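You operate a simulated robot arm through the tools that you are given. There is no shell and no other tool. Be economical: measure what you need, move in short steps, check, and stop when the job is done.

The job below is to be done with a simulated two-armed robot. You get a single attempt, and the scene is never put back.

## Task
Put three of the bobbins from the top of the sample table on the top of the side table. Fetch the black roller from the top of the packing table and set it on the top of the sample table. Open the right drawer of the test bench, take the lint wad from the top of the board stand and leave it in the inside the right drawer of the test bench, then shut the drawer. Put the cone labelled "Lot 25" from the top of the board stand on the shelf of the service table and the cone marked "Lot 23" on the top of the side table. Open the right drawer of the packing table, take the orange sensor from the top of the board stand and put it in the inside the right drawer of the packing table and shut the drawer again. The order is free. Set down upright: cone, sensor.
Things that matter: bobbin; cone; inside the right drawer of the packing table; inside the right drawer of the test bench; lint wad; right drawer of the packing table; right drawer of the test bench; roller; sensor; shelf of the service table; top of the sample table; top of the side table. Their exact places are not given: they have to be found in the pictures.

Only the result counts: the job must be done as asked and must still hold three seconds after the hand-in. Knocking over, shifting, dropping, spilling or breaking anything else fails it.

## Robot
Two 7-joint arms with two-finger parallel grippers on one trunk, on a base that drives. Base frame: it is fixed to the floor where the robot stands at the start and does not move with it; the origin is under the middle of the robot, x ahead of it, y to its left, z up; the surface under the hand at the start is at about z = 0.9. Lengths are in m, angles in rad, forces in N, time in s.
The left shoulder is at the start at [0.08, 0.131, 0.947], the right one opposite. With the tool pointing down near the work surface each hand reaches from about 0.38 to 0.84 m from the robot's upright axis, wherever it stands, measured 20 degrees to its own side. Places, roughly: bobbin [0.5, 0, 1]; cone [-1.5, -4.75, 0.75]; inside the right drawer of the packing table [-1.5, -2.5, 0.7]; inside the right drawer of the test bench [0.6, -1.3, 0.8]; lint wad (6x5x4 cm) [-1.7, -4.6, 0.8]; right drawer of the packing table [-1.4, -2.5, 0.7]; right drawer of the test bench [0.6, -1.3, 0.8]; roller [-1.5, -3, 0.75]; sensor [-1.25, -4.75, 0.75]; shelf of the service table [-5.7, -5.3, 0.4]; top of the sample table [0.7, 0.3, 0.9]; top of the side table [0.7, -2.2, 0.8]. Payload 1.57 kg a hand.
The tool frame of a hand sits at the grasp point between the pads (the TCP): z along the fingers, y along the line on which they close. The tips reach 0.03 m beyond it. Largest opening 0.11 m; finger width 0.024, thickness 0.012; the body of the gripper, 0.048 by 0.112 m, starts 0.078 m behind the TCP.
Orientation is told as [roll, pitch, yaw] about the base's x, y, z axes, in that order, counted from this pose: with the fingers straight down and closing along the base's y, the tool's x points along the base's -x, its y along +y and its z along -z.

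## Interface
- The arms move only by the tool jog_arm. It takes "left_deltas", "right_deltas" or both (then of equal length, played together; a hand with none holds still); each is a list of rows, each a list of 2 entries, a list of its own where there are three numbers: the shift along the tool's x, y, z in units of 150 mm (1.0 is 150 mm), then the turn, a rotation vector about the tool's x, y, z in units of 120 degrees (1.0 is 120 degrees). In form: [[[dx, dy, dz], [rx, ry, rz]], ...]. A call has 1 to 12 rows; each row is the pose to reach, as a shift and turn from the pose commanded when the call began, along the tool's axes at that moment. "left_jaw" and "right_jaw" are, for a hand that has rows, the opening, from 0 (shut) to 1 (fully open), set as the call begins (left out, the last holds). A call with a number of a shift or a turn outside -1 to 1 is refused whole. Each row takes 0.2 s and may step no farther than 0.05 m and 0.15 rad from the row before; otherwise, or with a gripper value out of range, the whole call is refused. A pose out of reach is approached as far as the arm can. The call stops where the force on the tool passes 40 N (or 10 N more than at its start, if that is more) or the arm is blocked; 0.2 s more then pass. Each finger travels about 0.108 m/s and halts on what it meets, pressing with about 41 N; the grip force reading is that of the motor and also rises with nothing between the fingers. The clock runs only during rows and for 0.2 s after the last one: add rows that repeat a pose to give the fingers time. The reply holds the time, the measured pose of the TCP, the force on the tool along the base axes, the opening and the grip force, in the units named above and with some noise, with the torque about the TCP (base axes, N m) and any sound that the robot's microphone picked up.
- Cameras (640 x 400 px; columns grow to the right, rows downward): "scene" is now at [-0.0582, 0.0041, 1.4311]; the picture's right is [0.23, -0.97, 0.00], its down [-0.47, -0.11, -0.87] and it looks along [0.85, 0.20, -0.49] (base axes); focal length 286 px, centre (320, 200). "left" rides on the left gripper at [0.07, -0.016, -0.141] in its tool frame; the picture's right is [0.23, 0.97, 0.00], its down [-0.86, 0.20, -0.48] and it looks along [-0.47, 0.11, 0.88] (tool axes); focal length 222 px, centre (320, 200). "right" rides on the right gripper at [0.07, 0.016, -0.141] in its tool frame; the picture's right is [-0.23, 0.97, 0.00], its down [-0.86, -0.20, -0.48] and it looks along [-0.47, -0.11, 0.88] (tool axes); focal length 222 px, centre (320, 200).
- grab_frame(camera): a new picture of that camera. The clock stands still meanwhile.
- base_move(legs): drives the robot by 1 to 6 legs, each [ahead, left, turn to the left] in m, m and rad, along the robot's own axes; the way and the turn of a leg run together, so that a leg with both is an arc; at most 1.5 m and 3.142 rad a leg. The arms and the cameras ride along, it lands a little off, and it stops where it bumps. It gives what a move gives.
- pan_tilt(pan, tilt): turns the head with the scene camera to pan (to the left, within 1.902 rad either way) and tilt (down, from -0.506 to 1.204), counted from straight ahead of the robot. It gives what a move gives.
- point_at(camera, pixels): there is no depth. For up to 12 entries [column, row, z] of the newest picture of that camera ("zoom" is the newest enlarged one), the place [x, y] in the base frame at which the ray of that pixel passes the height z, good to about 0.002 m, but the place of the scene camera against the robot may be out by one fixed shift of up to 0.025 m in any direction. The clock stands still meanwhile.
- enlarge(camera, box): a new picture of the part [left, top, right, bottom] of that camera's present view, enlarged. The clock stands still meanwhile.
- job_done(): hands the job in; it is judged then, once.

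Go step by step. Measure first, check grasps and placings, and put right what went wrong. The budget is 350 turns and 272 pictures, counting those below and the enlarged ones. Unless the task says otherwise, let go and move clear before handing in.

The tools are called as name(argument=value, ...) on one line, values as JSON. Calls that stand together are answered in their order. jog_arm: Moves the arms, as the interface text tells. Its arguments: {"type":"object","properties":{"left_deltas":{"type":"array"},"left_jaw":{"type":"number"},"right_deltas":{"type":"array"},"right_jaw":{"type":"number"}},"required":[]} The other tools are called the same way: base_move (legs) drives the base; pan_tilt (pan, tilt) turns the head that bears the scene camera; grab_frame (camera) takes a picture; point_at (camera, pixels) gives the place at which the rays of pixels pass given heights; enlarge (camera, box) takes an enlarged picture of a part of a camera's view; job_done () hands the job in.

At the start:

```text
clock: 0.0
left_tcp_pos: [0.4013, 0.3171, 1.2554]
left_ee_rot: [0.0, -0.001, 0.001]
left_wrist_force: [0.1, 0.1, 0.5]
left_ft_torque: [0.0, -0.02, 0.0]
left_grip_width: 0.1101
left_finger_force: 0.0
right_tcp_pos: [0.5073, -0.0712, 1.2499]
right_ee_rot: [0.0, 0.0, -0.001]
right_wrist_force: [-0.4, -0.1, -0.4]
right_ft_torque: [0.04, -0.01, 0.02]
right_grip_width: 0.1103
right_finger_force: 0.1
robot x, y, heading: [0.0005, -0.0037, -0.001]
head pan, tilt: [0.232, 0.506]
```

scene: 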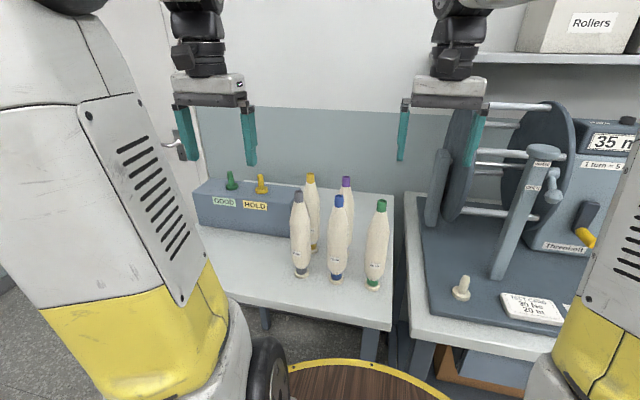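
right: 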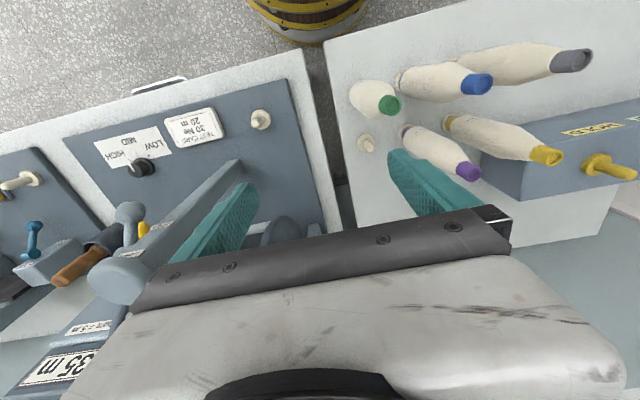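
left: 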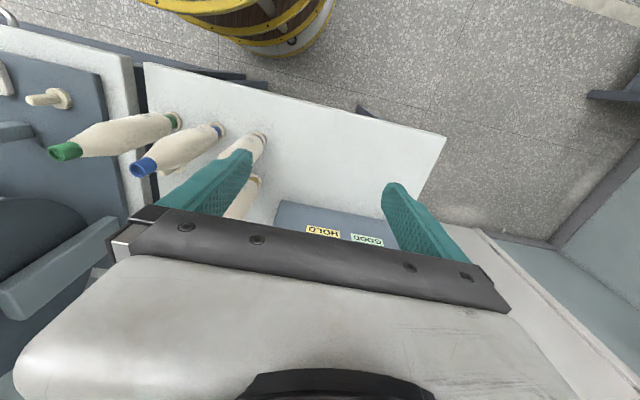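

Five bobbins (grey, yellow, blue, purple, green caps) stand on the sample table around columns 295-385. I look closer and measure their bases.

enlarge(camera="scene", box=[180, 140, 420, 300])

point_at(camera="scene", pixels=[[301, 276, 0.9], [336, 279, 0.9], [373, 287, 0.9], [313, 248, 0.9], [385, 329, 0.9], [392, 195, 0.9], [225, 290, 0.9], [200, 225, 0.9]])

point_at(camera="right", pixels=[[366, 143, 0.9], [328, 45, 0.9], [355, 243, 0.9], [358, 92, 0.91], [398, 83, 0.91], [465, 62, 0.91], [403, 130, 0.91], [448, 122, 0.91]])

```text
2.50 times, centred on (300, 220) of scene
```

zoom: 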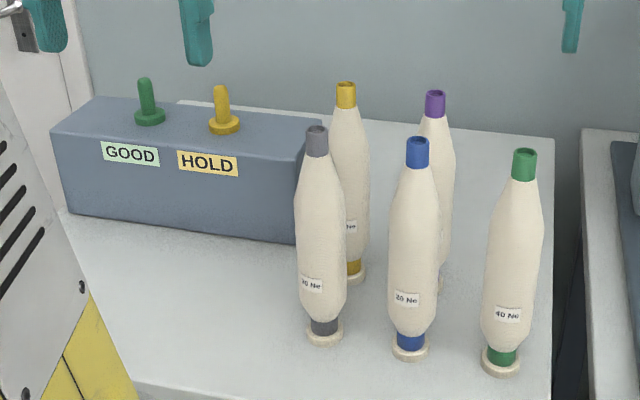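

```text
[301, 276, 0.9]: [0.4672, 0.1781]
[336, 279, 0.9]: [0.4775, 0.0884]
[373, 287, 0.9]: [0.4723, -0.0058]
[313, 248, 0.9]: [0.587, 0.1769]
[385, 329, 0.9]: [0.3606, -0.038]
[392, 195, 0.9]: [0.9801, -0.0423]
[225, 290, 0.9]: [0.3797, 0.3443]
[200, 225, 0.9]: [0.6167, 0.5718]
```

```text
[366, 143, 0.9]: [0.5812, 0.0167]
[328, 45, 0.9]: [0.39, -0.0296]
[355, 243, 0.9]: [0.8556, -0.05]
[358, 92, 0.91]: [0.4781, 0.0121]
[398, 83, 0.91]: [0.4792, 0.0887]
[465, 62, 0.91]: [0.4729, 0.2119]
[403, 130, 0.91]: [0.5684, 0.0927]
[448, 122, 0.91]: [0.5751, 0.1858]
```

The bobbins seem to stand on wooden pegs (an empty peg at about (0.58, 0.02)). I look around to the right.

pan_tilt(pan=-0.9, tilt=0.4)

grab_frame(camera="scene")

pan_tilt(pan=-1.8, tilt=0.4)

grab_frame(camera="scene")

```text
clock: 1.4
left_tcp_pos: [0.4021, 0.3172, 1.256]
left_ee_rot: [0.0, 0.001, 0.001]
left_wrist_force: [-0.7, -0.5, -0.6]
left_ft_torque: [-0.01, -0.01, 0.02]
left_grip_width: 0.1099
left_finger_force: 0.0
right_tcp_pos: [0.5073, -0.07, 1.2509]
right_ee_rot: [0.002, 0.0, 0.002]
right_wrist_force: [0.1, 0.5, -0.3]
right_ft_torque: [0.02, 0.0, -0.01]
right_grip_width: 0.11
right_finger_force: 0.1
robot x, y, heading: [0.0011, -0.0008, -0.002]
head pan, tilt: [-0.901, 0.4]
```

```text
267 pictures are left
```

scene: 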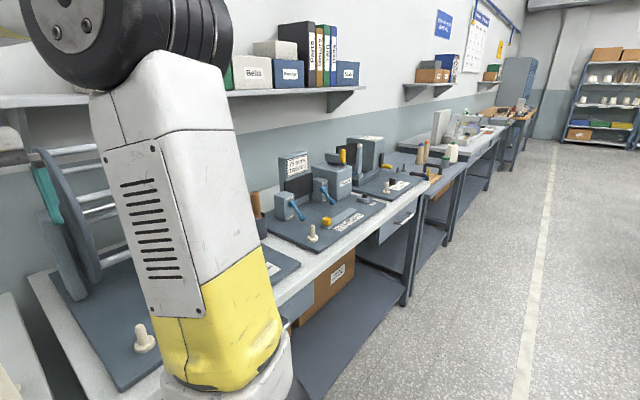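

```text
clock: 2.5
left_tcp_pos: [0.4018, 0.3178, 1.2549]
left_ee_rot: [0.001, 0.0, 0.0]
left_wrist_force: [-0.6, 0.4, -0.5]
left_ft_torque: [-0.01, -0.01, -0.03]
left_grip_width: 0.1102
left_finger_force: 0.0
right_tcp_pos: [0.5073, -0.0702, 1.2502]
right_ee_rot: [0.0, 0.002, -0.001]
right_wrist_force: [0.8, 0.3, -0.3]
right_ft_torque: [-0.02, 0.01, 0.02]
right_grip_width: 0.1102
right_finger_force: 0.0
robot x, y, heading: [-0.0002, 0.0003, -0.001]
head pan, tilt: [-1.799, 0.4]
```

```text
266 pictures are left
```

scene: 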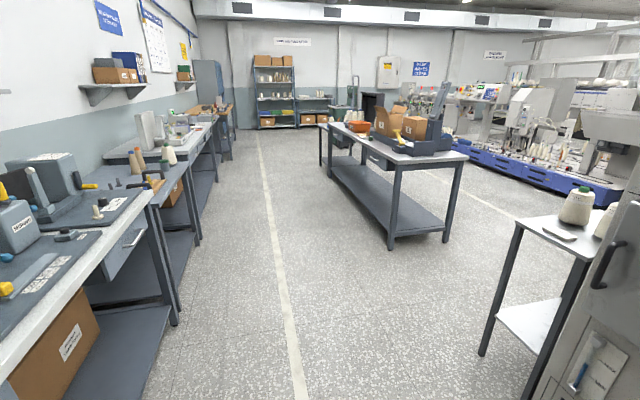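

The aisle benches, packing table (far centre), and others are visible. Before driving I measure the bobbin tops from both hand cameras.

point_at(camera="right", pixels=[[390, 104, 1.08], [390, 104, 1.12], [390, 104, 1.16], [477, 84, 1.08], [477, 84, 1.12], [477, 84, 1.16], [572, 61, 1.08], [572, 61, 1.12], [572, 61, 1.16]])

point_at(camera="left", pixels=[[66, 151, 1.08], [66, 151, 1.12], [66, 151, 1.16], [144, 167, 1.08], [144, 167, 1.12], [144, 167, 1.16], [176, 120, 0.9], [219, 130, 0.9], [260, 138, 0.9], [445, 137, 0.9], [147, 62, 0.9]])

```text
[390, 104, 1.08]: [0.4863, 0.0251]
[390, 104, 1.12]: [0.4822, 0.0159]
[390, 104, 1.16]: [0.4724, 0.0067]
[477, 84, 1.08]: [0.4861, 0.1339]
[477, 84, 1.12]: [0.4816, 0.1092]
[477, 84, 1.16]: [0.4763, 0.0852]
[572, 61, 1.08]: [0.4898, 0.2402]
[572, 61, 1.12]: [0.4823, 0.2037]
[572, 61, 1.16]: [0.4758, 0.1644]
```

```text
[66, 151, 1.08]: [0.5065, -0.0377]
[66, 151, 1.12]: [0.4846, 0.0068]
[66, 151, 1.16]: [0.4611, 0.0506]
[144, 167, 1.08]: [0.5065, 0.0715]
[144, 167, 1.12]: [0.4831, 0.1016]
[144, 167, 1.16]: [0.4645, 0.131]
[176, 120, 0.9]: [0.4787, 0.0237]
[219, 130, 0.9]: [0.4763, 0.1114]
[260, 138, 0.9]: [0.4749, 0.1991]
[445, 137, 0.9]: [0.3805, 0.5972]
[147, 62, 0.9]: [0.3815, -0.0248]
```

Tops come out at z≈1.125: green (0.482, 0.012), blue (0.482, 0.104), grey (0.482, 0.200). I move the right hand above green and the left above grey.

jog_arm(right_deltas=[[[0.05, 0.18, 0], [0, 0, 0]], [[0.1, 0.37, 0], [0, 0, 0]], [[0.167, 0.553, 0.15], [0, 0, 0]], [[0.167, 0.553, 0.3], [0, 0, 0]]], left_deltas=[[[-0.15, -0.2, 0], [0, 0, 0]], [[-0.3, -0.4, 0], [0, 0, 0]], [[-0.45, -0.6, 0.15], [0, 0, 0]], [[-0.533, -0.78, 0.3], [0, 0, 0]]], right_jaw=0.65, left_jaw=0.65)

grab_frame(camera="right")

grab_frame(camera="left")

```text
clock: 3.5
left_tcp_pos: [0.4813, 0.2022, 1.2103]
left_ee_rot: [-0.001, 0.0, -0.001]
left_wrist_force: [-0.2, -0.6, -1.4]
left_ft_torque: [-0.01, -0.04, -0.05]
left_grip_width: 0.0714
left_finger_force: 0.1
right_tcp_pos: [0.4807, 0.0128, 1.2042]
right_ee_rot: [0.0, 0.0, 0.0]
right_wrist_force: [-0.9, -0.2, -0.2]
right_ft_torque: [0.02, -0.04, -0.01]
right_grip_width: 0.0715
right_finger_force: 0.0
robot x, y, heading: [-0.0011, -0.0014, -0.0]
head pan, tilt: [-1.799, 0.4]
```

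```text
265 pictures are left
```

right: 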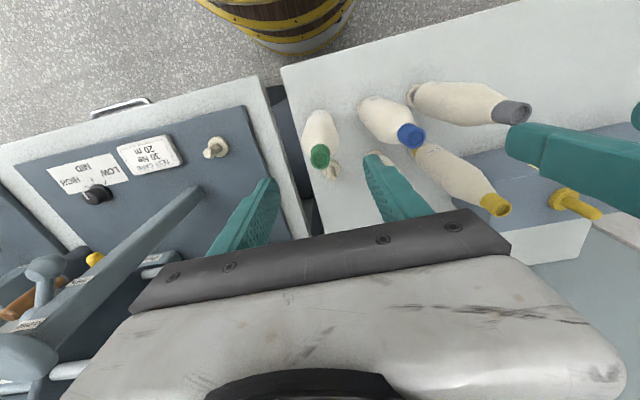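

```text
264 pictures are left
```

left: 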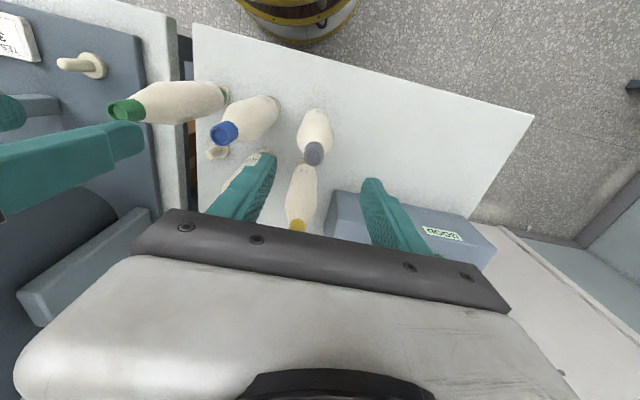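

Both caps appear where expected under the TCPs ((320,155) and (315,153)). Descend and grip.

jog_arm(right_deltas=[[[0, 0, 0.2], [0, 0, 0]], [[0, 0, 0.4], [0, 0, 0]], [[0, 0, 0.6], [0, 0, 0]], [[0, 0, 0.8], [0, 0, 0]], [[0, 0, 0.97], [0, 0, 0]]], left_deltas=[[[0, 0, 0.2], [0, 0, 0]], [[0, 0, 0.4], [0, 0, 0]], [[0, 0, 0.6], [0, 0, 0]], [[0, 0, 0.8], [0, 0, 0]], [[0, 0, 1.0], [0, 0, 0]]])

grab_frame(camera="right")

grab_frame(camera="left")

```text
clock: 4.8
left_tcp_pos: [0.4821, 0.2002, 1.062]
left_ee_rot: [0.0, -0.004, 0.0]
left_wrist_force: [-0.2, 0.5, 22.0]
left_ft_torque: [-0.18, 0.13, 0.0]
left_grip_width: 0.0716
left_finger_force: 0.1
right_tcp_pos: [0.4821, 0.0147, 1.0598]
right_ee_rot: [0.003, -0.007, -0.001]
right_wrist_force: [0.9, 0.3, 27.8]
right_ft_torque: [0.06, 0.12, 0.02]
right_grip_width: 0.0713
right_finger_force: 0.1
robot x, y, heading: [0.0002, 0.0001, -0.007]
head pan, tilt: [-1.799, 0.4]
```

```text
263 pictures are left
```

right: 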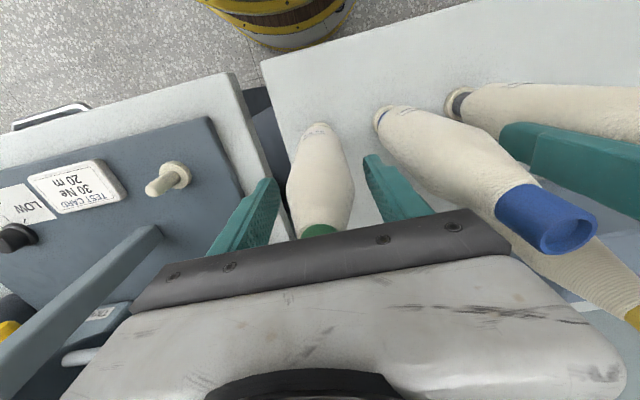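

```text
262 pictures are left
```

left: 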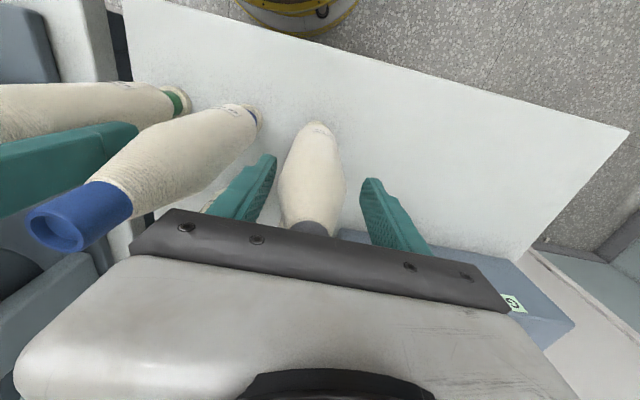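

Palms touched the caps (22-28 N). Back off 8 mm, then close.

jog_arm(right_deltas=[[[0, 0, -0.06], [0, 0, 0]]], left_deltas=[[[0, 0, -0.06], [0, 0, 0]]])

jog_arm(right_deltas=[[[0, 0, 0], [0, 0, 0]], [[0, 0, 0], [0, 0, 0]], [[0, 0, 0], [0, 0, 0]]], left_deltas=[[[0, 0, 0], [0, 0, 0]], [[0, 0, 0], [0, 0, 0]], [[0, 0, 0], [0, 0, 0]]], right_jaw=0, left_jaw=0)

```text
clock: 5.2
left_tcp_pos: [0.4819, 0.2007, 1.0677]
left_ee_rot: [0.001, 0.002, 0.0]
left_wrist_force: [0.2, -0.3, -0.2]
left_ft_torque: [0.05, 0.0, 0.0]
left_grip_width: 0.0717
left_finger_force: 0.0
right_tcp_pos: [0.4812, 0.0127, 1.066]
right_ee_rot: [-0.002, 0.002, 0.0]
right_wrist_force: [-0.1, 0.1, 0.2]
right_ft_torque: [-0.04, 0.0, -0.02]
right_grip_width: 0.0716
right_finger_force: 0.0
robot x, y, heading: [0.0013, -0.0008, 0.002]
head pan, tilt: [-1.799, 0.4]
```

```text
clock: 6.0
left_tcp_pos: [0.4817, 0.1999, 1.0672]
left_ee_rot: [0.002, -0.001, 0.0]
left_wrist_force: [0.6, -4.1, 0.0]
left_ft_torque: [-0.49, 0.03, 0.01]
left_grip_width: 0.0481
left_finger_force: 41.1
right_tcp_pos: [0.4819, 0.0127, 1.0666]
right_ee_rot: [0.0, 0.0, -0.001]
right_wrist_force: [-1.0, 1.5, -0.8]
right_ft_torque: [0.2, 0.07, 0.02]
right_grip_width: 0.0469
right_finger_force: 41.1
robot x, y, heading: [-0.0025, 0.0016, 0.002]
head pan, tilt: [-1.799, 0.4]
```

Gripped (47-48 mm). Lift both straight up off their pegs.

jog_arm(right_deltas=[[[0, 0, -0.1], [0, 0, 0]], [[0, 0, -0.3], [0, 0, 0]], [[0, 0, -0.5], [0, 0, 0]], [[0, 0, -0.7], [0, 0, 0]], [[0, 0, -0.9], [0, 0, 0]]], left_deltas=[[[0, 0, -0.1], [0, 0, 0]], [[0, 0, -0.3], [0, 0, 0]], [[0, 0, -0.5], [0, 0, 0]], [[0, 0, -0.7], [0, 0, 0]], [[0, 0, -0.9], [0, 0, 0]]])

pan_tilt(pan=0.1, tilt=0.5)

grab_frame(camera="scene")

```text
clock: 7.2
left_tcp_pos: [0.4822, 0.2007, 1.2035]
left_ee_rot: [0.001, 0.001, -0.001]
left_wrist_force: [0.8, -0.2, -1.3]
left_ft_torque: [0.04, -0.04, 0.02]
left_grip_width: 0.047
left_finger_force: 41.3
right_tcp_pos: [0.4801, 0.0125, 1.2037]
right_ee_rot: [0.001, 0.001, 0.002]
right_wrist_force: [0.0, 0.8, -1.2]
right_ft_torque: [-0.03, -0.02, 0.04]
right_grip_width: 0.047
right_finger_force: 40.5
robot x, y, heading: [-0.0014, -0.0038, -0.002]
head pan, tilt: [-1.799, 0.4]
```

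```text
clock: 9.0
left_tcp_pos: [0.4809, 0.2001, 1.2033]
left_ee_rot: [0.001, -0.001, 0.0]
left_wrist_force: [0.2, 0.0, -0.7]
left_ft_torque: [0.01, -0.01, 0.0]
left_grip_width: 0.047
left_finger_force: 41.0
right_tcp_pos: [0.4803, 0.0121, 1.204]
right_ee_rot: [0.0, 0.0, 0.001]
right_wrist_force: [0.7, 0.2, -1.1]
right_ft_torque: [-0.03, 0.01, 0.01]
right_grip_width: 0.047
right_finger_force: 41.1
robot x, y, heading: [-0.0022, 0.0019, -0.006]
head pan, tilt: [0.099, 0.499]
```

```text
261 pictures are left
```

scene: 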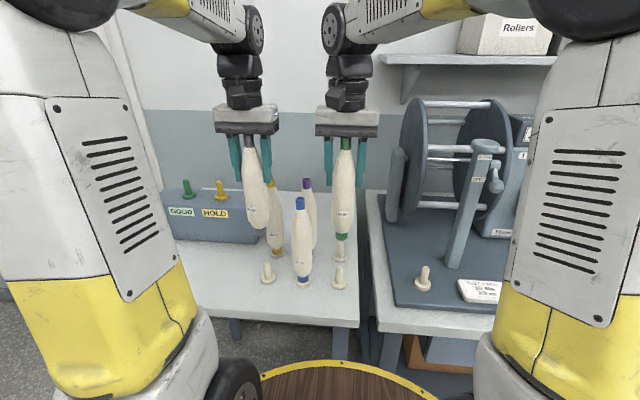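

Both are off. I look right/behind to check the driving room before backing up.

pan_tilt(pan=-1.9, tilt=0.7)

grab_frame(camera="scene")

point_at(camera="scene", pixels=[[400, 250, 0], [395, 110, 0], [300, 200, 0]])

```text
clock: 10.9
left_tcp_pos: [0.4804, 0.1996, 1.2031]
left_ee_rot: [0.0, 0.0, 0.0]
left_wrist_force: [-0.2, 0.1, -1.5]
left_ft_torque: [0.02, -0.03, -0.04]
left_grip_width: 0.047
left_finger_force: 40.9
right_tcp_pos: [0.4797, 0.0131, 1.2023]
right_ee_rot: [0.001, 0.0, -0.001]
right_wrist_force: [0.0, 0.1, -1.7]
right_ft_torque: [0.01, 0.02, 0.01]
right_grip_width: 0.0468
right_finger_force: 40.9
robot x, y, heading: [0.0015, 0.0005, -0.002]
head pan, tilt: [-1.901, 0.7]
```

```text
260 pictures are left
```

scene: 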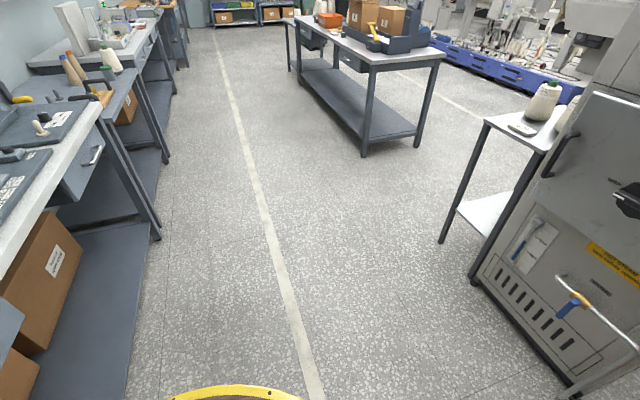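

```text
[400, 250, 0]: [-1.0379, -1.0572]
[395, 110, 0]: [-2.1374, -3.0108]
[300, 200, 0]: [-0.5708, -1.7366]
```

The floor is clear to about x=-1. I back off 0.45 m and drive right along the benches.

base_move(legs=[[-0.45, 0, 0], [0, -1.1, 0], [0, -1.1, 0]])

pan_tilt(pan=0.0, tilt=0.4)

grab_frame(camera="scene")

```text
clock: 24.1
left_tcp_pos: [0.0606, -1.9937, 1.2042]
left_ee_rot: [0.0, 0.0, 0.025]
left_wrist_force: [0.9, 1.3, -1.9]
left_ft_torque: [-0.02, 0.03, 0.02]
left_grip_width: 0.0467
left_finger_force: 41.1
right_tcp_pos: [0.0637, -2.1804, 1.2038]
right_ee_rot: [0.0, 0.001, 0.023]
right_wrist_force: [-0.5, 0.5, -1.5]
right_ft_torque: [-0.01, 0.0, 0.0]
right_grip_width: 0.0471
right_finger_force: 40.8
robot x, y, heading: [-0.4153, -2.2027, 0.023]
head pan, tilt: [-1.901, 0.7]
```

```text
clock: 26.0
left_tcp_pos: [0.0617, -1.9925, 1.2039]
left_ee_rot: [0.002, 0.0, 0.023]
left_wrist_force: [-0.3, 0.0, -1.4]
left_ft_torque: [0.01, 0.0, 0.01]
left_grip_width: 0.0466
left_finger_force: 41.2
right_tcp_pos: [0.0628, -2.1809, 1.2038]
right_ee_rot: [-0.001, 0.001, 0.022]
right_wrist_force: [-0.6, 0.3, -1.5]
right_ft_torque: [0.02, -0.01, -0.01]
right_grip_width: 0.0471
right_finger_force: 41.0
robot x, y, heading: [-0.4131, -2.2023, 0.025]
head pan, tilt: [0.0, 0.4]
```

```text
259 pictures are left
```

scene: 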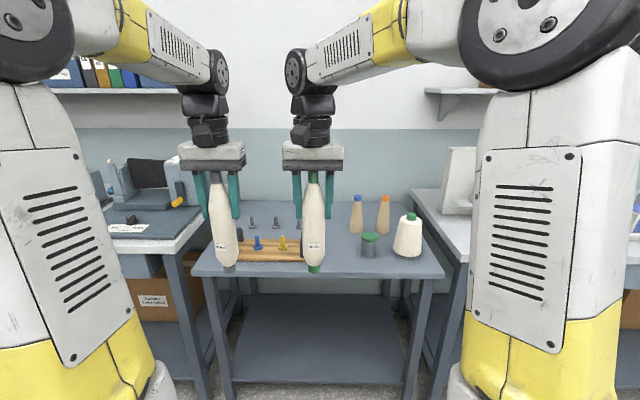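

The side table is ahead, with a wooden peg board, cones and a tin. I enlarge it and map it at z=0.8.

enlarge(camera="scene", box=[180, 160, 460, 300])

point_at(camera="scene", pixels=[[193, 275, 0.8], [444, 272, 0.8], [405, 201, 0.8], [369, 255, 0.8], [407, 254, 0.8], [355, 230, 0.8], [382, 232, 0.8], [253, 229, 0.8], [277, 228, 0.8], [299, 228, 0.8], [235, 262, 0.8], [300, 262, 0.8]])

```text
2.29 times, centred on (320, 230) of scene
```

zoom: 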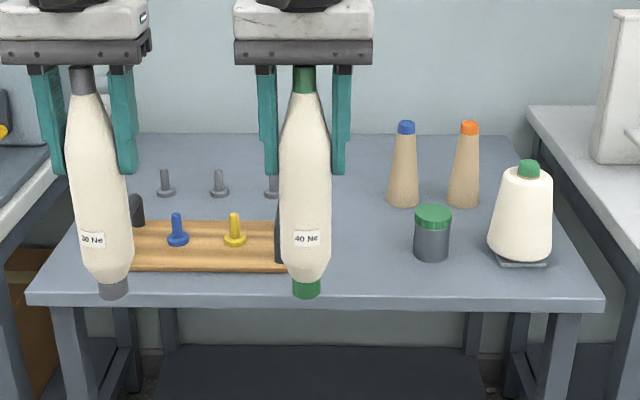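

```text
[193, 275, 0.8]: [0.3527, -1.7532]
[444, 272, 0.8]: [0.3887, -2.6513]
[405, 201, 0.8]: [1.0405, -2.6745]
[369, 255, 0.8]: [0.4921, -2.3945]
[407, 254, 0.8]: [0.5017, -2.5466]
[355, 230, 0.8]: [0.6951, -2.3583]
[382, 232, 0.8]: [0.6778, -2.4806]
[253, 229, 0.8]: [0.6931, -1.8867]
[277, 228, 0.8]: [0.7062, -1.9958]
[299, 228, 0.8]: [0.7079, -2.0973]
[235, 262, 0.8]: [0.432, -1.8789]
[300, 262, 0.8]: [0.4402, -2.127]
```

I drive 0.40 m closer and look with the hand cameras from above.

base_move(legs=[[0.38, 0.0, -0.025]])

grab_frame(camera="right")

grab_frame(camera="left")

pan_tilt(pan=-0.1, tilt=0.65)

grab_frame(camera="scene")

```text
clock: 28.4
left_tcp_pos: [0.4535, -1.998, 1.2036]
left_ee_rot: [0.0, 0.0, 0.002]
left_wrist_force: [-0.4, 0.0, -0.8]
left_ft_torque: [-0.01, 0.03, 0.0]
left_grip_width: 0.0469
left_finger_force: 40.9
right_tcp_pos: [0.4537, -2.1861, 1.2051]
right_ee_rot: [0.002, 0.001, 0.002]
right_wrist_force: [0.0, -0.3, -1.6]
right_ft_torque: [-0.01, 0.0, -0.03]
right_grip_width: 0.047
right_finger_force: 41.4
robot x, y, heading: [-0.0296, -2.2019, -0.002]
head pan, tilt: [0.0, 0.4]
```

```text
257 pictures are left
```

right: 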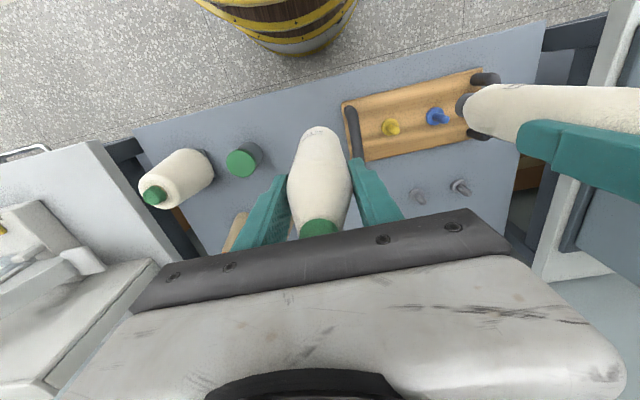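

```text
256 pictures are left
```

left: 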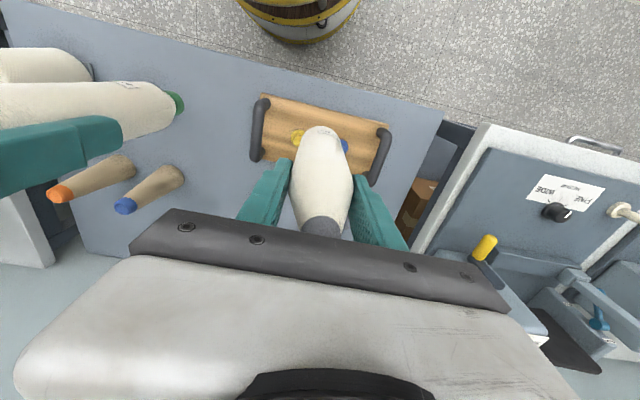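

```text
clock: 29.2
left_tcp_pos: [0.4545, -1.9991, 1.2035]
left_ee_rot: [-0.001, -0.001, 0.001]
left_wrist_force: [1.2, 0.1, -1.5]
left_ft_torque: [0.0, -0.01, -0.02]
left_grip_width: 0.0468
left_finger_force: 41.1
right_tcp_pos: [0.4529, -2.1854, 1.2043]
right_ee_rot: [0.001, -0.001, 0.001]
right_wrist_force: [0.8, -0.1, -0.4]
right_ft_torque: [0.03, 0.0, 0.03]
right_grip_width: 0.0471
right_finger_force: 40.5
robot x, y, heading: [-0.0234, -2.1994, 0.003]
head pan, tilt: [-0.099, 0.649]
```

```text
255 pictures are left
```

scene: 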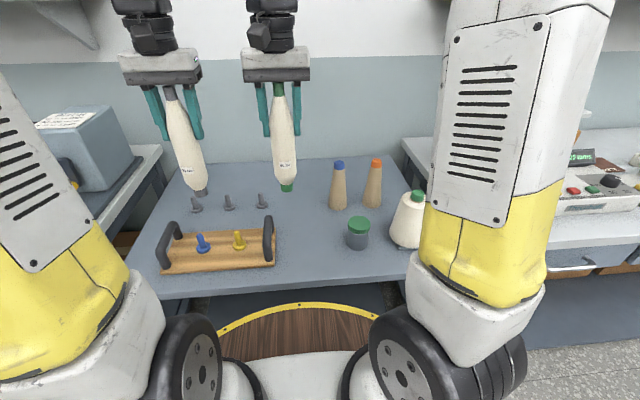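

Now I map the layout accurately with the right hand camera.

point_at(camera="right", pixels=[[135, 130, 0.8], [545, 22, 0.8], [342, 104, 0.81], [365, 161, 0.81], [484, 135, 0.81], [470, 70, 0.81], [243, 165, 0.82], [204, 165, 0.82], [420, 200, 0.8], [460, 190, 0.8], [515, 150, 0.8], [235, 215, 0.8]])

point_at(camera="scene", pixels=[[338, 205, 0.8], [372, 205, 0.8], [264, 205, 0.8], [230, 207, 0.8], [197, 210, 0.8], [274, 262, 0.8], [358, 245, 0.8], [405, 243, 0.8], [385, 160, 0.8]])

```text
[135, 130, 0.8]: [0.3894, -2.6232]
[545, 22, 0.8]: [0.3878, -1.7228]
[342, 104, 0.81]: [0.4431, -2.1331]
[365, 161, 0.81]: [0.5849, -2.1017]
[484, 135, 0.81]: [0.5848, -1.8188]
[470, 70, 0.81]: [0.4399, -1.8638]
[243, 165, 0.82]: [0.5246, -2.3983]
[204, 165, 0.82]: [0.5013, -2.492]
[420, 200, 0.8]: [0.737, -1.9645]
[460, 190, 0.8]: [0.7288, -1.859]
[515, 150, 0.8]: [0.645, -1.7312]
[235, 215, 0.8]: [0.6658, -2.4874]
```

```text
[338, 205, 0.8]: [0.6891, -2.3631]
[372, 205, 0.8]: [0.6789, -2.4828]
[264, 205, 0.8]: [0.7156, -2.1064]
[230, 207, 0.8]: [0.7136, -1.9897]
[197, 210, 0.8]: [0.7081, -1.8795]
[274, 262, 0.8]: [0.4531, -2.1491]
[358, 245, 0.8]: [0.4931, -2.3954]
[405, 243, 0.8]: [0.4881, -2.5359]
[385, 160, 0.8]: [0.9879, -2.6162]
```

Layout (hand-camera accurate): table x≥0.388, tray x 0.44-0.585 / y -1.82…-2.13, pegs at x≈0.735, brown cones at (0.71,-2.34/-2.46). I'll stand the bobbins along x=0.655 at y=-1.90, -2.03, -2.16. Left hand first.

jog_arm(left_deltas=[[[-0.3, 0.11, 0], [0, 0, 0]], [[-0.6, 0.22, 0], [0, 0, 0]], [[-0.9, 0.33, 0], [0, 0, 0]], [[-1.0, 0.5, 0], [0, 0, 0]], [[-1.0, 0.66, 0], [0, 0, 0]]])

jog_arm(left_deltas=[[[-0.17, 0, 0], [0, 0, 0]], [[-0.337, 0, 0.2], [0, 0, 0]], [[-0.337, 0, 0.5], [0, 0, 0]], [[-0.337, 0, 0.8], [0, 0, 0]], [[-0.337, 0, 1.0], [0, 0, 0]]])

grab_frame(camera="left")

```text
clock: 30.4
left_tcp_pos: [0.6044, -1.8992, 1.2055]
left_ee_rot: [0.0, 0.0, 0.0]
left_wrist_force: [-0.1, -0.3, -1.0]
left_ft_torque: [0.06, 0.01, 0.03]
left_grip_width: 0.0467
left_finger_force: 41.0
right_tcp_pos: [0.4535, -2.1861, 1.2035]
right_ee_rot: [0.0, 0.0, 0.001]
right_wrist_force: [0.7, -0.4, -0.8]
right_ft_torque: [0.03, 0.02, 0.03]
right_grip_width: 0.0471
right_finger_force: 41.2
robot x, y, heading: [-0.0285, -2.2009, 0.004]
head pan, tilt: [-0.099, 0.649]
```

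```text
clock: 31.6
left_tcp_pos: [0.6527, -1.8986, 1.0529]
left_ee_rot: [0.0, 0.0, 0.002]
left_wrist_force: [-0.1, -0.3, -1.1]
left_ft_torque: [-0.05, -0.05, -0.04]
left_grip_width: 0.0468
left_finger_force: 41.1
right_tcp_pos: [0.4529, -2.1862, 1.2047]
right_ee_rot: [0.001, -0.001, 0.001]
right_wrist_force: [-0.5, -0.6, -2.6]
right_ft_torque: [-0.01, -0.03, 0.02]
right_grip_width: 0.0471
right_finger_force: 40.9
robot x, y, heading: [-0.0279, -2.1971, 0.0]
head pan, tilt: [-0.099, 0.649]
```

```text
254 pictures are left
```

left: 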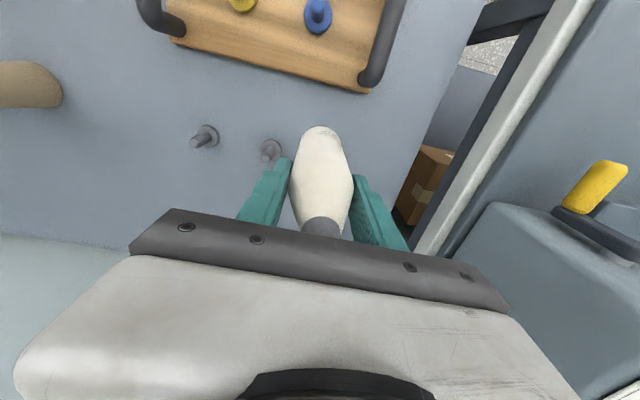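

Pegs show at (270,150) and (205,137); I check where they and the bobbin's foot stand.

point_at(camera="left", pixels=[[267, 156, 0.8], [207, 134, 0.8], [322, 128, 0.89], [370, 92, 0.81], [182, 43, 0.81]])

enlarge(camera="left", box=[160, 60, 420, 250])

```text
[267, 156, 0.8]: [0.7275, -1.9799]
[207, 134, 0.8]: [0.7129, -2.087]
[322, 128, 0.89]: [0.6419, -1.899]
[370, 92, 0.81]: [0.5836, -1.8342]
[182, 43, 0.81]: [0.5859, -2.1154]
```

```text
2.11 times, centred on (290, 155) of left
```

zoom: 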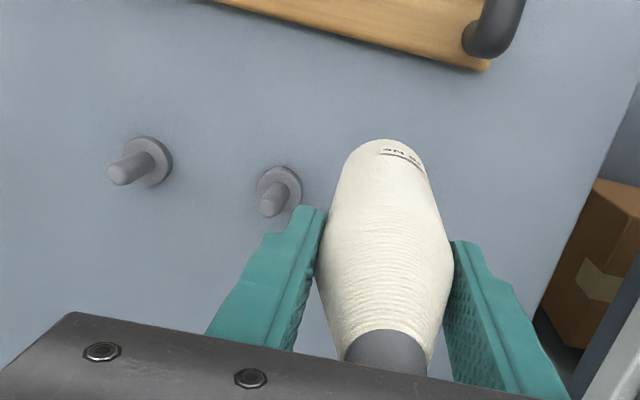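

Clear of everything. Lower to z≈0.975 and on to contact in small steps.

jog_arm(left_deltas=[[[0.05, 0, 0.25], [0, 0, 0]], [[0.05, 0, 0.45], [0, 0, 0]], [[0.05, 0, 0.53], [0, 0, 0]], [[0.05, 0, 0.56], [0, 0, 0]]])

jog_arm(left_deltas=[[[0, 0, 0.03], [0, 0, 0]]])

jog_arm(left_deltas=[[[0, 0, 0.02], [0, 0, 0]]])

```text
clock: 32.6
left_tcp_pos: [0.6458, -1.9002, 0.9693]
left_ee_rot: [0.001, 0.0, 0.003]
left_wrist_force: [0.3, 0.0, -2.5]
left_ft_torque: [-0.02, 0.03, 0.01]
left_grip_width: 0.0471
left_finger_force: 41.2
right_tcp_pos: [0.4539, -2.1864, 1.2044]
right_ee_rot: [0.0, 0.001, 0.003]
right_wrist_force: [0.3, 0.1, -1.2]
right_ft_torque: [0.04, 0.01, 0.01]
right_grip_width: 0.0474
right_finger_force: 40.7
robot x, y, heading: [-0.0271, -2.203, 0.004]
head pan, tilt: [-0.099, 0.649]
```

```text
clock: 33.0
left_tcp_pos: [0.6468, -1.9007, 0.9644]
left_ee_rot: [-0.001, 0.0, 0.002]
left_wrist_force: [-0.6, 0.3, -1.3]
left_ft_torque: [0.04, 0.01, -0.01]
left_grip_width: 0.0469
left_finger_force: 40.8
right_tcp_pos: [0.4533, -2.186, 1.2046]
right_ee_rot: [-0.001, -0.002, 0.002]
right_wrist_force: [-0.1, 0.6, -0.8]
right_ft_torque: [0.05, -0.02, 0.01]
right_grip_width: 0.0469
right_finger_force: 41.1
robot x, y, heading: [-0.0293, -2.1986, 0.007]
head pan, tilt: [-0.099, 0.649]
```

```text
clock: 33.4
left_tcp_pos: [0.6464, -1.8997, 0.9622]
left_ee_rot: [0.001, 0.0, 0.002]
left_wrist_force: [-0.7, 0.0, -1.1]
left_ft_torque: [-0.02, -0.01, -0.04]
left_grip_width: 0.0467
left_finger_force: 41.1
right_tcp_pos: [0.4519, -2.1867, 1.2038]
right_ee_rot: [0.0, -0.001, 0.002]
right_wrist_force: [0.0, -0.4, -0.1]
right_ft_torque: [-0.01, 0.01, -0.01]
right_grip_width: 0.0471
right_finger_force: 40.9
robot x, y, heading: [-0.0299, -2.1958, 0.0]
head pan, tilt: [-0.099, 0.649]
```

jog_arm(left_deltas=[[[0, 0, 0.02], [0, 0, 0]]])

jog_arm(left_deltas=[[[0, 0, 0.02], [0, 0, 0]]])

jog_arm(left_deltas=[[[0, 0, 0.02], [0, 0, 0]]])

```text
clock: 33.8
left_tcp_pos: [0.6477, -1.8997, 0.9592]
left_ee_rot: [0.002, -0.001, 0.003]
left_wrist_force: [0.7, 0.9, -1.3]
left_ft_torque: [0.0, 0.0, 0.01]
left_grip_width: 0.0469
left_finger_force: 40.8
right_tcp_pos: [0.4541, -2.1864, 1.204]
right_ee_rot: [-0.001, 0.0, 0.001]
right_wrist_force: [-1.2, 0.1, -0.8]
right_ft_torque: [0.03, -0.07, 0.01]
right_grip_width: 0.0472
right_finger_force: 40.8
robot x, y, heading: [-0.0296, -2.1995, 0.006]
head pan, tilt: [-0.099, 0.649]
```

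```text
clock: 34.2
left_tcp_pos: [0.6468, -1.9, 0.9591]
left_ee_rot: [0.0, -0.002, 0.001]
left_wrist_force: [-5.9, -0.2, 22.2]
left_ft_torque: [-0.04, 1.15, -0.03]
left_grip_width: 0.0468
left_finger_force: 40.6
right_tcp_pos: [0.4523, -2.1875, 1.2044]
right_ee_rot: [0.002, -0.001, 0.0]
right_wrist_force: [0.4, 0.2, -2.0]
right_ft_torque: [0.03, 0.04, 0.01]
right_grip_width: 0.0469
right_finger_force: 41.3
robot x, y, heading: [-0.0261, -2.1969, 0.002]
head pan, tilt: [-0.099, 0.649]
```

```text
clock: 34.6
left_tcp_pos: [0.6496, -1.8993, 0.9577]
left_ee_rot: [0.001, -0.009, -0.001]
left_wrist_force: [-1.8, -0.1, 5.8]
left_ft_torque: [-0.06, 0.2, 0.03]
left_grip_width: 0.0468
left_finger_force: 41.1
right_tcp_pos: [0.4531, -2.1864, 1.2024]
right_ee_rot: [0.001, 0.001, 0.002]
right_wrist_force: [-0.4, 1.1, -0.5]
right_ft_torque: [0.01, -0.02, 0.03]
right_grip_width: 0.0471
right_finger_force: 41.0
robot x, y, heading: [-0.0264, -2.1997, -0.0]
head pan, tilt: [-0.099, 0.649]
stopped in row 1 (left hand): the force on the tool passed its limit at 44 N (the readings are from after the stop); the commanded pose is now the measured one
```

Contact at z≈0.959. Raise ~1 mm and open.

jog_arm(left_deltas=[[[0.007, 0, -0.01], [0, 0, 0]]])

jog_arm(left_deltas=[[[0, 0, 0], [0, 0, 0]], [[0, 0, 0], [0, 0, 0]], [[0, 0, 0], [0, 0, 0]]], left_jaw=0.65)

grab_frame(camera="scene")

```text
clock: 35.0
left_tcp_pos: [0.6482, -1.8992, 0.9588]
left_ee_rot: [0.003, -0.005, 0.0]
left_wrist_force: [0.5, 0.6, 0.1]
left_ft_torque: [-0.02, -0.1, -0.01]
left_grip_width: 0.0469
left_finger_force: 41.1
right_tcp_pos: [0.4543, -2.1864, 1.2046]
right_ee_rot: [0.001, 0.001, 0.001]
right_wrist_force: [0.4, 0.1, -1.6]
right_ft_torque: [-0.05, -0.02, 0.0]
right_grip_width: 0.047
right_finger_force: 40.7
robot x, y, heading: [-0.0296, -2.2022, 0.0]
head pan, tilt: [-0.099, 0.649]
```

```text
clock: 35.8
left_tcp_pos: [0.6474, -1.8992, 0.9587]
left_ee_rot: [0.002, -0.007, 0.002]
left_wrist_force: [0.3, 0.1, -0.1]
left_ft_torque: [0.07, -0.03, 0.0]
left_grip_width: 0.0716
left_finger_force: 0.0
right_tcp_pos: [0.4534, -2.1856, 1.204]
right_ee_rot: [0.001, 0.001, 0.001]
right_wrist_force: [0.6, -0.3, -1.1]
right_ft_torque: [-0.01, -0.01, -0.04]
right_grip_width: 0.0471
right_finger_force: 40.8
robot x, y, heading: [-0.0285, -2.1955, 0.002]
head pan, tilt: [-0.099, 0.649]
```

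```text
252 pictures are left
```

scene: 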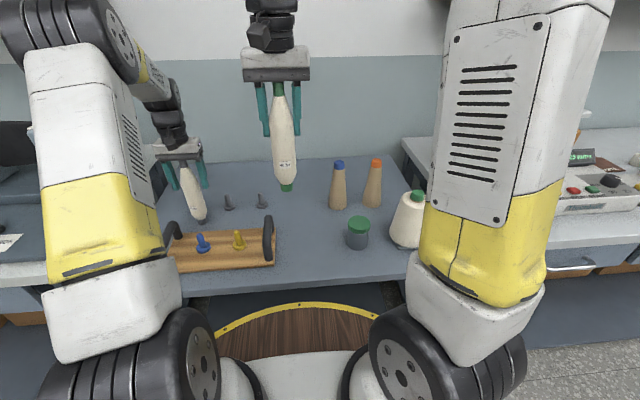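

It stands on its own. Raise the left hand straight up and swing it out; then carry green with the right hand.

jog_arm(left_deltas=[[[0, 0, -0.2], [0, 0, 0]], [[0, 0, -0.5], [0, 0, 0]], [[0, 0, -0.8], [0, 0, 0]], [[0, 0, -1.0], [0, 0, 0]]])

jog_arm(left_deltas=[[[0, 0, -0.3], [0, 0, 0]], [[0, 0, -0.6], [0, 0, 0]], [[0.3, 0, -0.7], [0, 0, 0]], [[0.6, 0, -0.7], [0, 0, 0]], [[0.9, 0.1, -0.7], [0, 0, 0]], [[1.0, 0.3, -0.7], [0, 0, 0]]])

jog_arm(right_deltas=[[[-0.3, 0.2, 0], [0, 0, 0]], [[-0.6, 0.4, 0], [0, 0, 0]], [[-0.8, 0.6, 0], [0, 0, 0]], [[-1.0, 0.8, 0], [0, 0, 0]], [[-1.0, 1.0, 0], [0, 0, 0]]])

grab_frame(camera="left")

```text
clock: 36.8
left_tcp_pos: [0.6477, -1.9002, 1.1084]
left_ee_rot: [0.0, -0.006, 0.002]
left_wrist_force: [0.1, -0.7, -0.5]
left_ft_torque: [-0.03, 0.0, 0.0]
left_grip_width: 0.0712
left_finger_force: 0.0
right_tcp_pos: [0.4535, -2.1845, 1.2038]
right_ee_rot: [0.0, -0.001, 0.0]
right_wrist_force: [1.2, -0.2, -2.5]
right_ft_torque: [0.01, -0.01, -0.01]
right_grip_width: 0.0472
right_finger_force: 41.3
robot x, y, heading: [-0.0295, -2.1999, 0.005]
head pan, tilt: [-0.099, 0.649]
```

```text
clock: 38.2
left_tcp_pos: [0.495, -1.8528, 1.214]
left_ee_rot: [0.003, -0.005, -0.001]
left_wrist_force: [0.2, -0.5, 0.2]
left_ft_torque: [0.01, 0.02, 0.01]
left_grip_width: 0.0716
left_finger_force: 0.1
right_tcp_pos: [0.4529, -2.1855, 1.2041]
right_ee_rot: [0.0, -0.001, 0.001]
right_wrist_force: [0.9, -0.7, -1.7]
right_ft_torque: [0.0, 0.01, -0.02]
right_grip_width: 0.0472
right_finger_force: 41.7
robot x, y, heading: [-0.0304, -2.1977, 0.001]
head pan, tilt: [-0.099, 0.649]
```

```text
refused: row 1 steps farther than a row can; nothing moved
```

```text
251 pictures are left
```

left: 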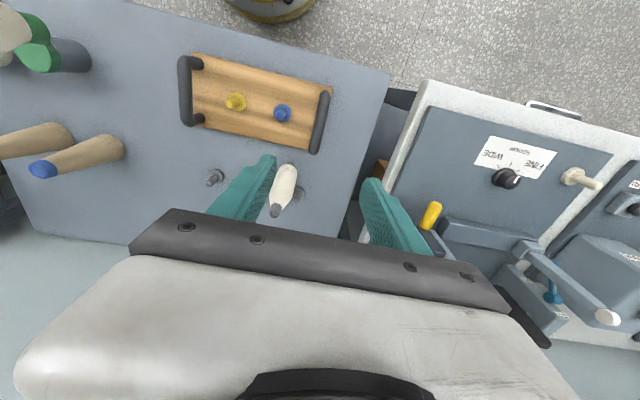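

Grey stands. Now the right hand, with smaller steps.

jog_arm(right_deltas=[[[-0.2, 0.2, 0], [0, 0, 0]], [[-0.4, 0.4, 0], [0, 0, 0]], [[-0.6, 0.6, 0], [0, 0, 0]], [[-0.8, 0.8, 0], [0, 0, 0]], [[-1.0, 1.0, 0], [0, 0, 0]]])

jog_arm(right_deltas=[[[-0.15, 0.03, 0.2], [0, 0, 0]], [[-0.293, 0.037, 0.4], [0, 0, 0]], [[-0.293, 0.037, 0.7], [0, 0, 0]], [[-0.293, 0.037, 0.9], [0, 0, 0]], [[-0.293, 0.037, 1.0], [0, 0, 0]]])

grab_frame(camera="right")

```text
clock: 39.4
left_tcp_pos: [0.4959, -1.8541, 1.2139]
left_ee_rot: [0.003, -0.007, 0.001]
left_wrist_force: [-0.1, 0.2, 1.0]
left_ft_torque: [0.0, -0.06, 0.01]
left_grip_width: 0.0715
left_finger_force: 0.0
right_tcp_pos: [0.6046, -2.0351, 1.2036]
right_ee_rot: [-0.001, 0.001, 0.002]
right_wrist_force: [-1.1, 0.3, -0.1]
right_ft_torque: [0.03, -0.08, 0.0]
right_grip_width: 0.0472
right_finger_force: 40.9
robot x, y, heading: [-0.0262, -2.1975, -0.001]
head pan, tilt: [-0.099, 0.649]
```

```text
clock: 40.6
left_tcp_pos: [0.4959, -1.8512, 1.2144]
left_ee_rot: [0.001, -0.008, 0.003]
left_wrist_force: [-0.2, -0.4, -0.6]
left_ft_torque: [-0.01, 0.02, 0.02]
left_grip_width: 0.0716
left_finger_force: 0.0
right_tcp_pos: [0.6471, -2.0294, 1.0539]
right_ee_rot: [0.002, 0.001, 0.003]
right_wrist_force: [-0.2, -0.7, -0.4]
right_ft_torque: [-0.01, -0.02, 0.01]
right_grip_width: 0.0471
right_finger_force: 40.8
robot x, y, heading: [-0.0233, -2.1971, 0.001]
head pan, tilt: [-0.099, 0.649]
```

```text
250 pictures are left
```

right: 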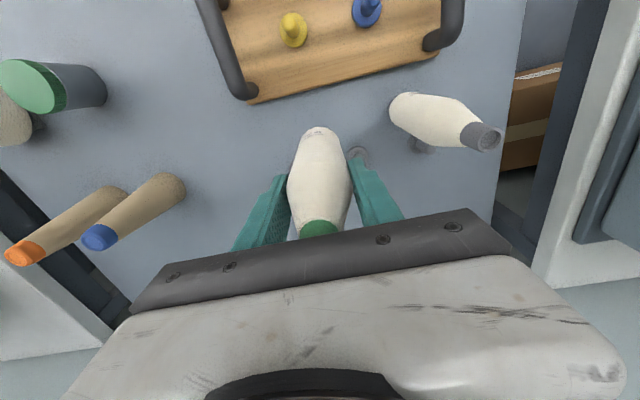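

Clear. Lower to just above contact (z≈0.960).

jog_arm(right_deltas=[[[0, 0, 0.25], [0, 0, 0]], [[0, 0, 0.45], [0, 0, 0]], [[0, 0, 0.57], [0, 0, 0]], [[0, 0, 0.61], [0, 0, 0]]])

jog_arm(right_deltas=[[[0, 0, 0.015], [0, 0, 0]]])

jog_arm(right_deltas=[[[0, 0, 0.01], [0, 0, 0]]])

```text
clock: 41.6
left_tcp_pos: [0.4961, -1.8515, 1.2127]
left_ee_rot: [0.001, -0.007, 0.0]
left_wrist_force: [-0.5, -0.6, 0.1]
left_ft_torque: [0.02, -0.01, -0.01]
left_grip_width: 0.0716
left_finger_force: 0.0
right_tcp_pos: [0.6457, -2.0298, 0.9622]
right_ee_rot: [0.0, 0.001, 0.003]
right_wrist_force: [0.2, 0.0, -1.4]
right_ft_torque: [-0.01, 0.01, -0.03]
right_grip_width: 0.0471
right_finger_force: 41.3
robot x, y, heading: [-0.0252, -2.1986, 0.0]
head pan, tilt: [-0.099, 0.649]
```

```text
clock: 42.0
left_tcp_pos: [0.4948, -1.8527, 1.2143]
left_ee_rot: [0.003, -0.007, 0.0]
left_wrist_force: [0.3, -0.6, 0.0]
left_ft_torque: [0.02, -0.01, -0.02]
left_grip_width: 0.0715
left_finger_force: 0.1
right_tcp_pos: [0.6475, -2.0308, 0.9588]
right_ee_rot: [-0.001, -0.001, 0.001]
right_wrist_force: [0.4, -0.2, -1.5]
right_ft_torque: [0.0, 0.0, -0.03]
right_grip_width: 0.0471
right_finger_force: 41.1
robot x, y, heading: [-0.0263, -2.2016, 0.005]
head pan, tilt: [-0.099, 0.649]
```

```text
clock: 42.4
left_tcp_pos: [0.4961, -1.8531, 1.2136]
left_ee_rot: [0.002, -0.006, 0.002]
left_wrist_force: [-0.4, 0.3, -0.5]
left_ft_torque: [0.02, -0.04, 0.01]
left_grip_width: 0.0712
left_finger_force: 0.1
right_tcp_pos: [0.6468, -2.03, 0.9601]
right_ee_rot: [0.001, 0.0, 0.001]
right_wrist_force: [-0.1, 0.3, -1.7]
right_ft_torque: [-0.02, 0.01, 0.0]
right_grip_width: 0.047
right_finger_force: 40.4
robot x, y, heading: [-0.0226, -2.1985, 0.003]
head pan, tilt: [-0.099, 0.649]
```

jog_arm(right_deltas=[[[0, 0, 0.01], [0, 0, 0]]])

jog_arm(right_deltas=[[[0, 0, 0.01], [0, 0, 0]]])

```text
clock: 42.8
left_tcp_pos: [0.497, -1.852, 1.2135]
left_ee_rot: [0.002, -0.007, 0.003]
left_wrist_force: [0.0, 0.3, 0.6]
left_ft_torque: [-0.02, 0.03, 0.02]
left_grip_width: 0.0716
left_finger_force: 0.1
right_tcp_pos: [0.6474, -2.0306, 0.9558]
right_ee_rot: [0.0, 0.001, 0.002]
right_wrist_force: [-1.3, -0.8, 1.2]
right_ft_torque: [-0.07, 0.03, 0.02]
right_grip_width: 0.047
right_finger_force: 41.0
robot x, y, heading: [-0.0264, -2.199, 0.007]
head pan, tilt: [-0.099, 0.649]
```

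```text
clock: 43.2
left_tcp_pos: [0.4961, -1.8528, 1.214]
left_ee_rot: [0.001, -0.006, 0.002]
left_wrist_force: [1.0, -1.0, 0.1]
left_ft_torque: [-0.02, 0.0, 0.01]
left_grip_width: 0.0713
left_finger_force: 0.1
right_tcp_pos: [0.6471, -2.0296, 0.9579]
right_ee_rot: [-0.001, -0.001, 0.003]
right_wrist_force: [-2.9, -2.8, 14.5]
right_ft_torque: [-0.41, 0.52, -0.04]
right_grip_width: 0.0472
right_finger_force: 41.0
robot x, y, heading: [-0.0234, -2.2011, -0.0]
head pan, tilt: [-0.099, 0.649]
```

Contact. Raise 1 mm and release, then retreat.

jog_arm(right_deltas=[[[0, 0, -0.01], [0, 0, 0]]])

jog_arm(right_deltas=[[[0, 0, 0], [0, 0, 0]], [[0, 0, 0], [0, 0, 0]], [[0, 0, 0], [0, 0, 0]]], right_jaw=0.65)

jog_arm(right_deltas=[[[0, 0, -0.2], [0, 0, 0]], [[0, 0, -0.5], [0, 0, 0]], [[0, 0, -0.8], [0, 0, 0]], [[0, 0, -1.0], [0, 0, 0]]])

jog_arm(right_deltas=[[[0, 0, -0.3], [0, 0, 0]], [[0, 0, -0.6], [0, 0, 0]], [[0.3, -0.1, -0.7], [0, 0, 0]], [[0.6, -0.2, -0.7], [0, 0, 0]], [[0.8, -0.4, -0.7], [0, 0, 0]], [[1.0, -0.6, -0.7], [0, 0, 0]]])

grab_frame(camera="scene")

```text
clock: 43.6
left_tcp_pos: [0.4957, -1.853, 1.212]
left_ee_rot: [0.001, -0.007, 0.002]
left_wrist_force: [-1.5, -0.7, 0.0]
left_ft_torque: [-0.01, 0.03, 0.0]
left_grip_width: 0.0713
left_finger_force: 0.0
right_tcp_pos: [0.6471, -2.0299, 0.9576]
right_ee_rot: [0.0, -0.003, 0.003]
right_wrist_force: [1.8, -0.4, 6.5]
right_ft_torque: [0.06, -0.3, -0.03]
right_grip_width: 0.0472
right_finger_force: 41.1
robot x, y, heading: [-0.0264, -2.1959, 0.005]
head pan, tilt: [-0.099, 0.649]
```

```text
clock: 44.4
left_tcp_pos: [0.4953, -1.8518, 1.2139]
left_ee_rot: [0.002, -0.006, 0.0]
left_wrist_force: [0.0, -0.2, -0.2]
left_ft_torque: [0.01, -0.04, 0.0]
left_grip_width: 0.0716
left_finger_force: 0.1
right_tcp_pos: [0.6471, -2.0307, 0.9571]
right_ee_rot: [0.0, -0.001, 0.001]
right_wrist_force: [-1.1, 0.1, -0.1]
right_ft_torque: [-0.02, -0.01, 0.0]
right_grip_width: 0.0716
right_finger_force: 0.0
robot x, y, heading: [-0.0249, -2.1994, 0.001]
head pan, tilt: [-0.099, 0.649]
```

```text
clock: 45.4
left_tcp_pos: [0.496, -1.8523, 1.2137]
left_ee_rot: [0.002, -0.007, 0.002]
left_wrist_force: [0.2, -0.1, 0.6]
left_ft_torque: [-0.01, 0.01, -0.01]
left_grip_width: 0.0714
left_finger_force: 0.0
right_tcp_pos: [0.6475, -2.0298, 1.1082]
right_ee_rot: [0.001, 0.001, 0.003]
right_wrist_force: [0.5, -0.4, -0.1]
right_ft_torque: [-0.03, -0.01, 0.01]
right_grip_width: 0.0715
right_finger_force: 0.1
robot x, y, heading: [-0.0248, -2.2016, 0.006]
head pan, tilt: [-0.099, 0.649]
```

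```text
clock: 46.8
left_tcp_pos: [0.497, -1.852, 1.2134]
left_ee_rot: [0.001, -0.005, 0.001]
left_wrist_force: [-0.6, 0.9, -0.2]
left_ft_torque: [0.0, 0.04, 0.02]
left_grip_width: 0.0714
left_finger_force: 0.0
right_tcp_pos: [0.4989, -2.1218, 1.2138]
right_ee_rot: [0.0, 0.002, 0.003]
right_wrist_force: [1.2, 0.8, -0.2]
right_ft_torque: [-0.02, 0.03, 0.02]
right_grip_width: 0.0714
right_finger_force: 0.0
right hand out of reach, approached as far as the arm can: row 2
robot x, y, heading: [-0.0276, -2.2016, -0.0]
head pan, tilt: [-0.099, 0.649]
```

```text
249 pictures are left
```

scene: 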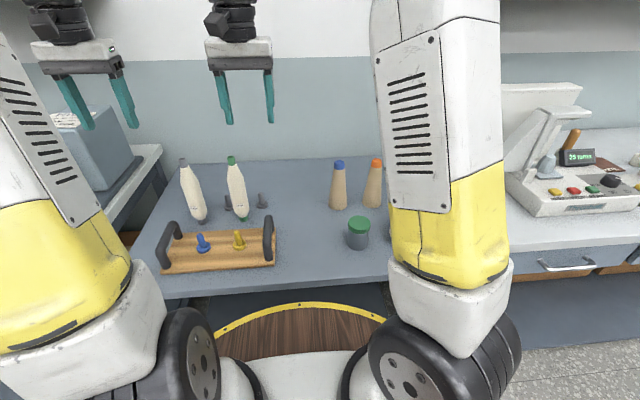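

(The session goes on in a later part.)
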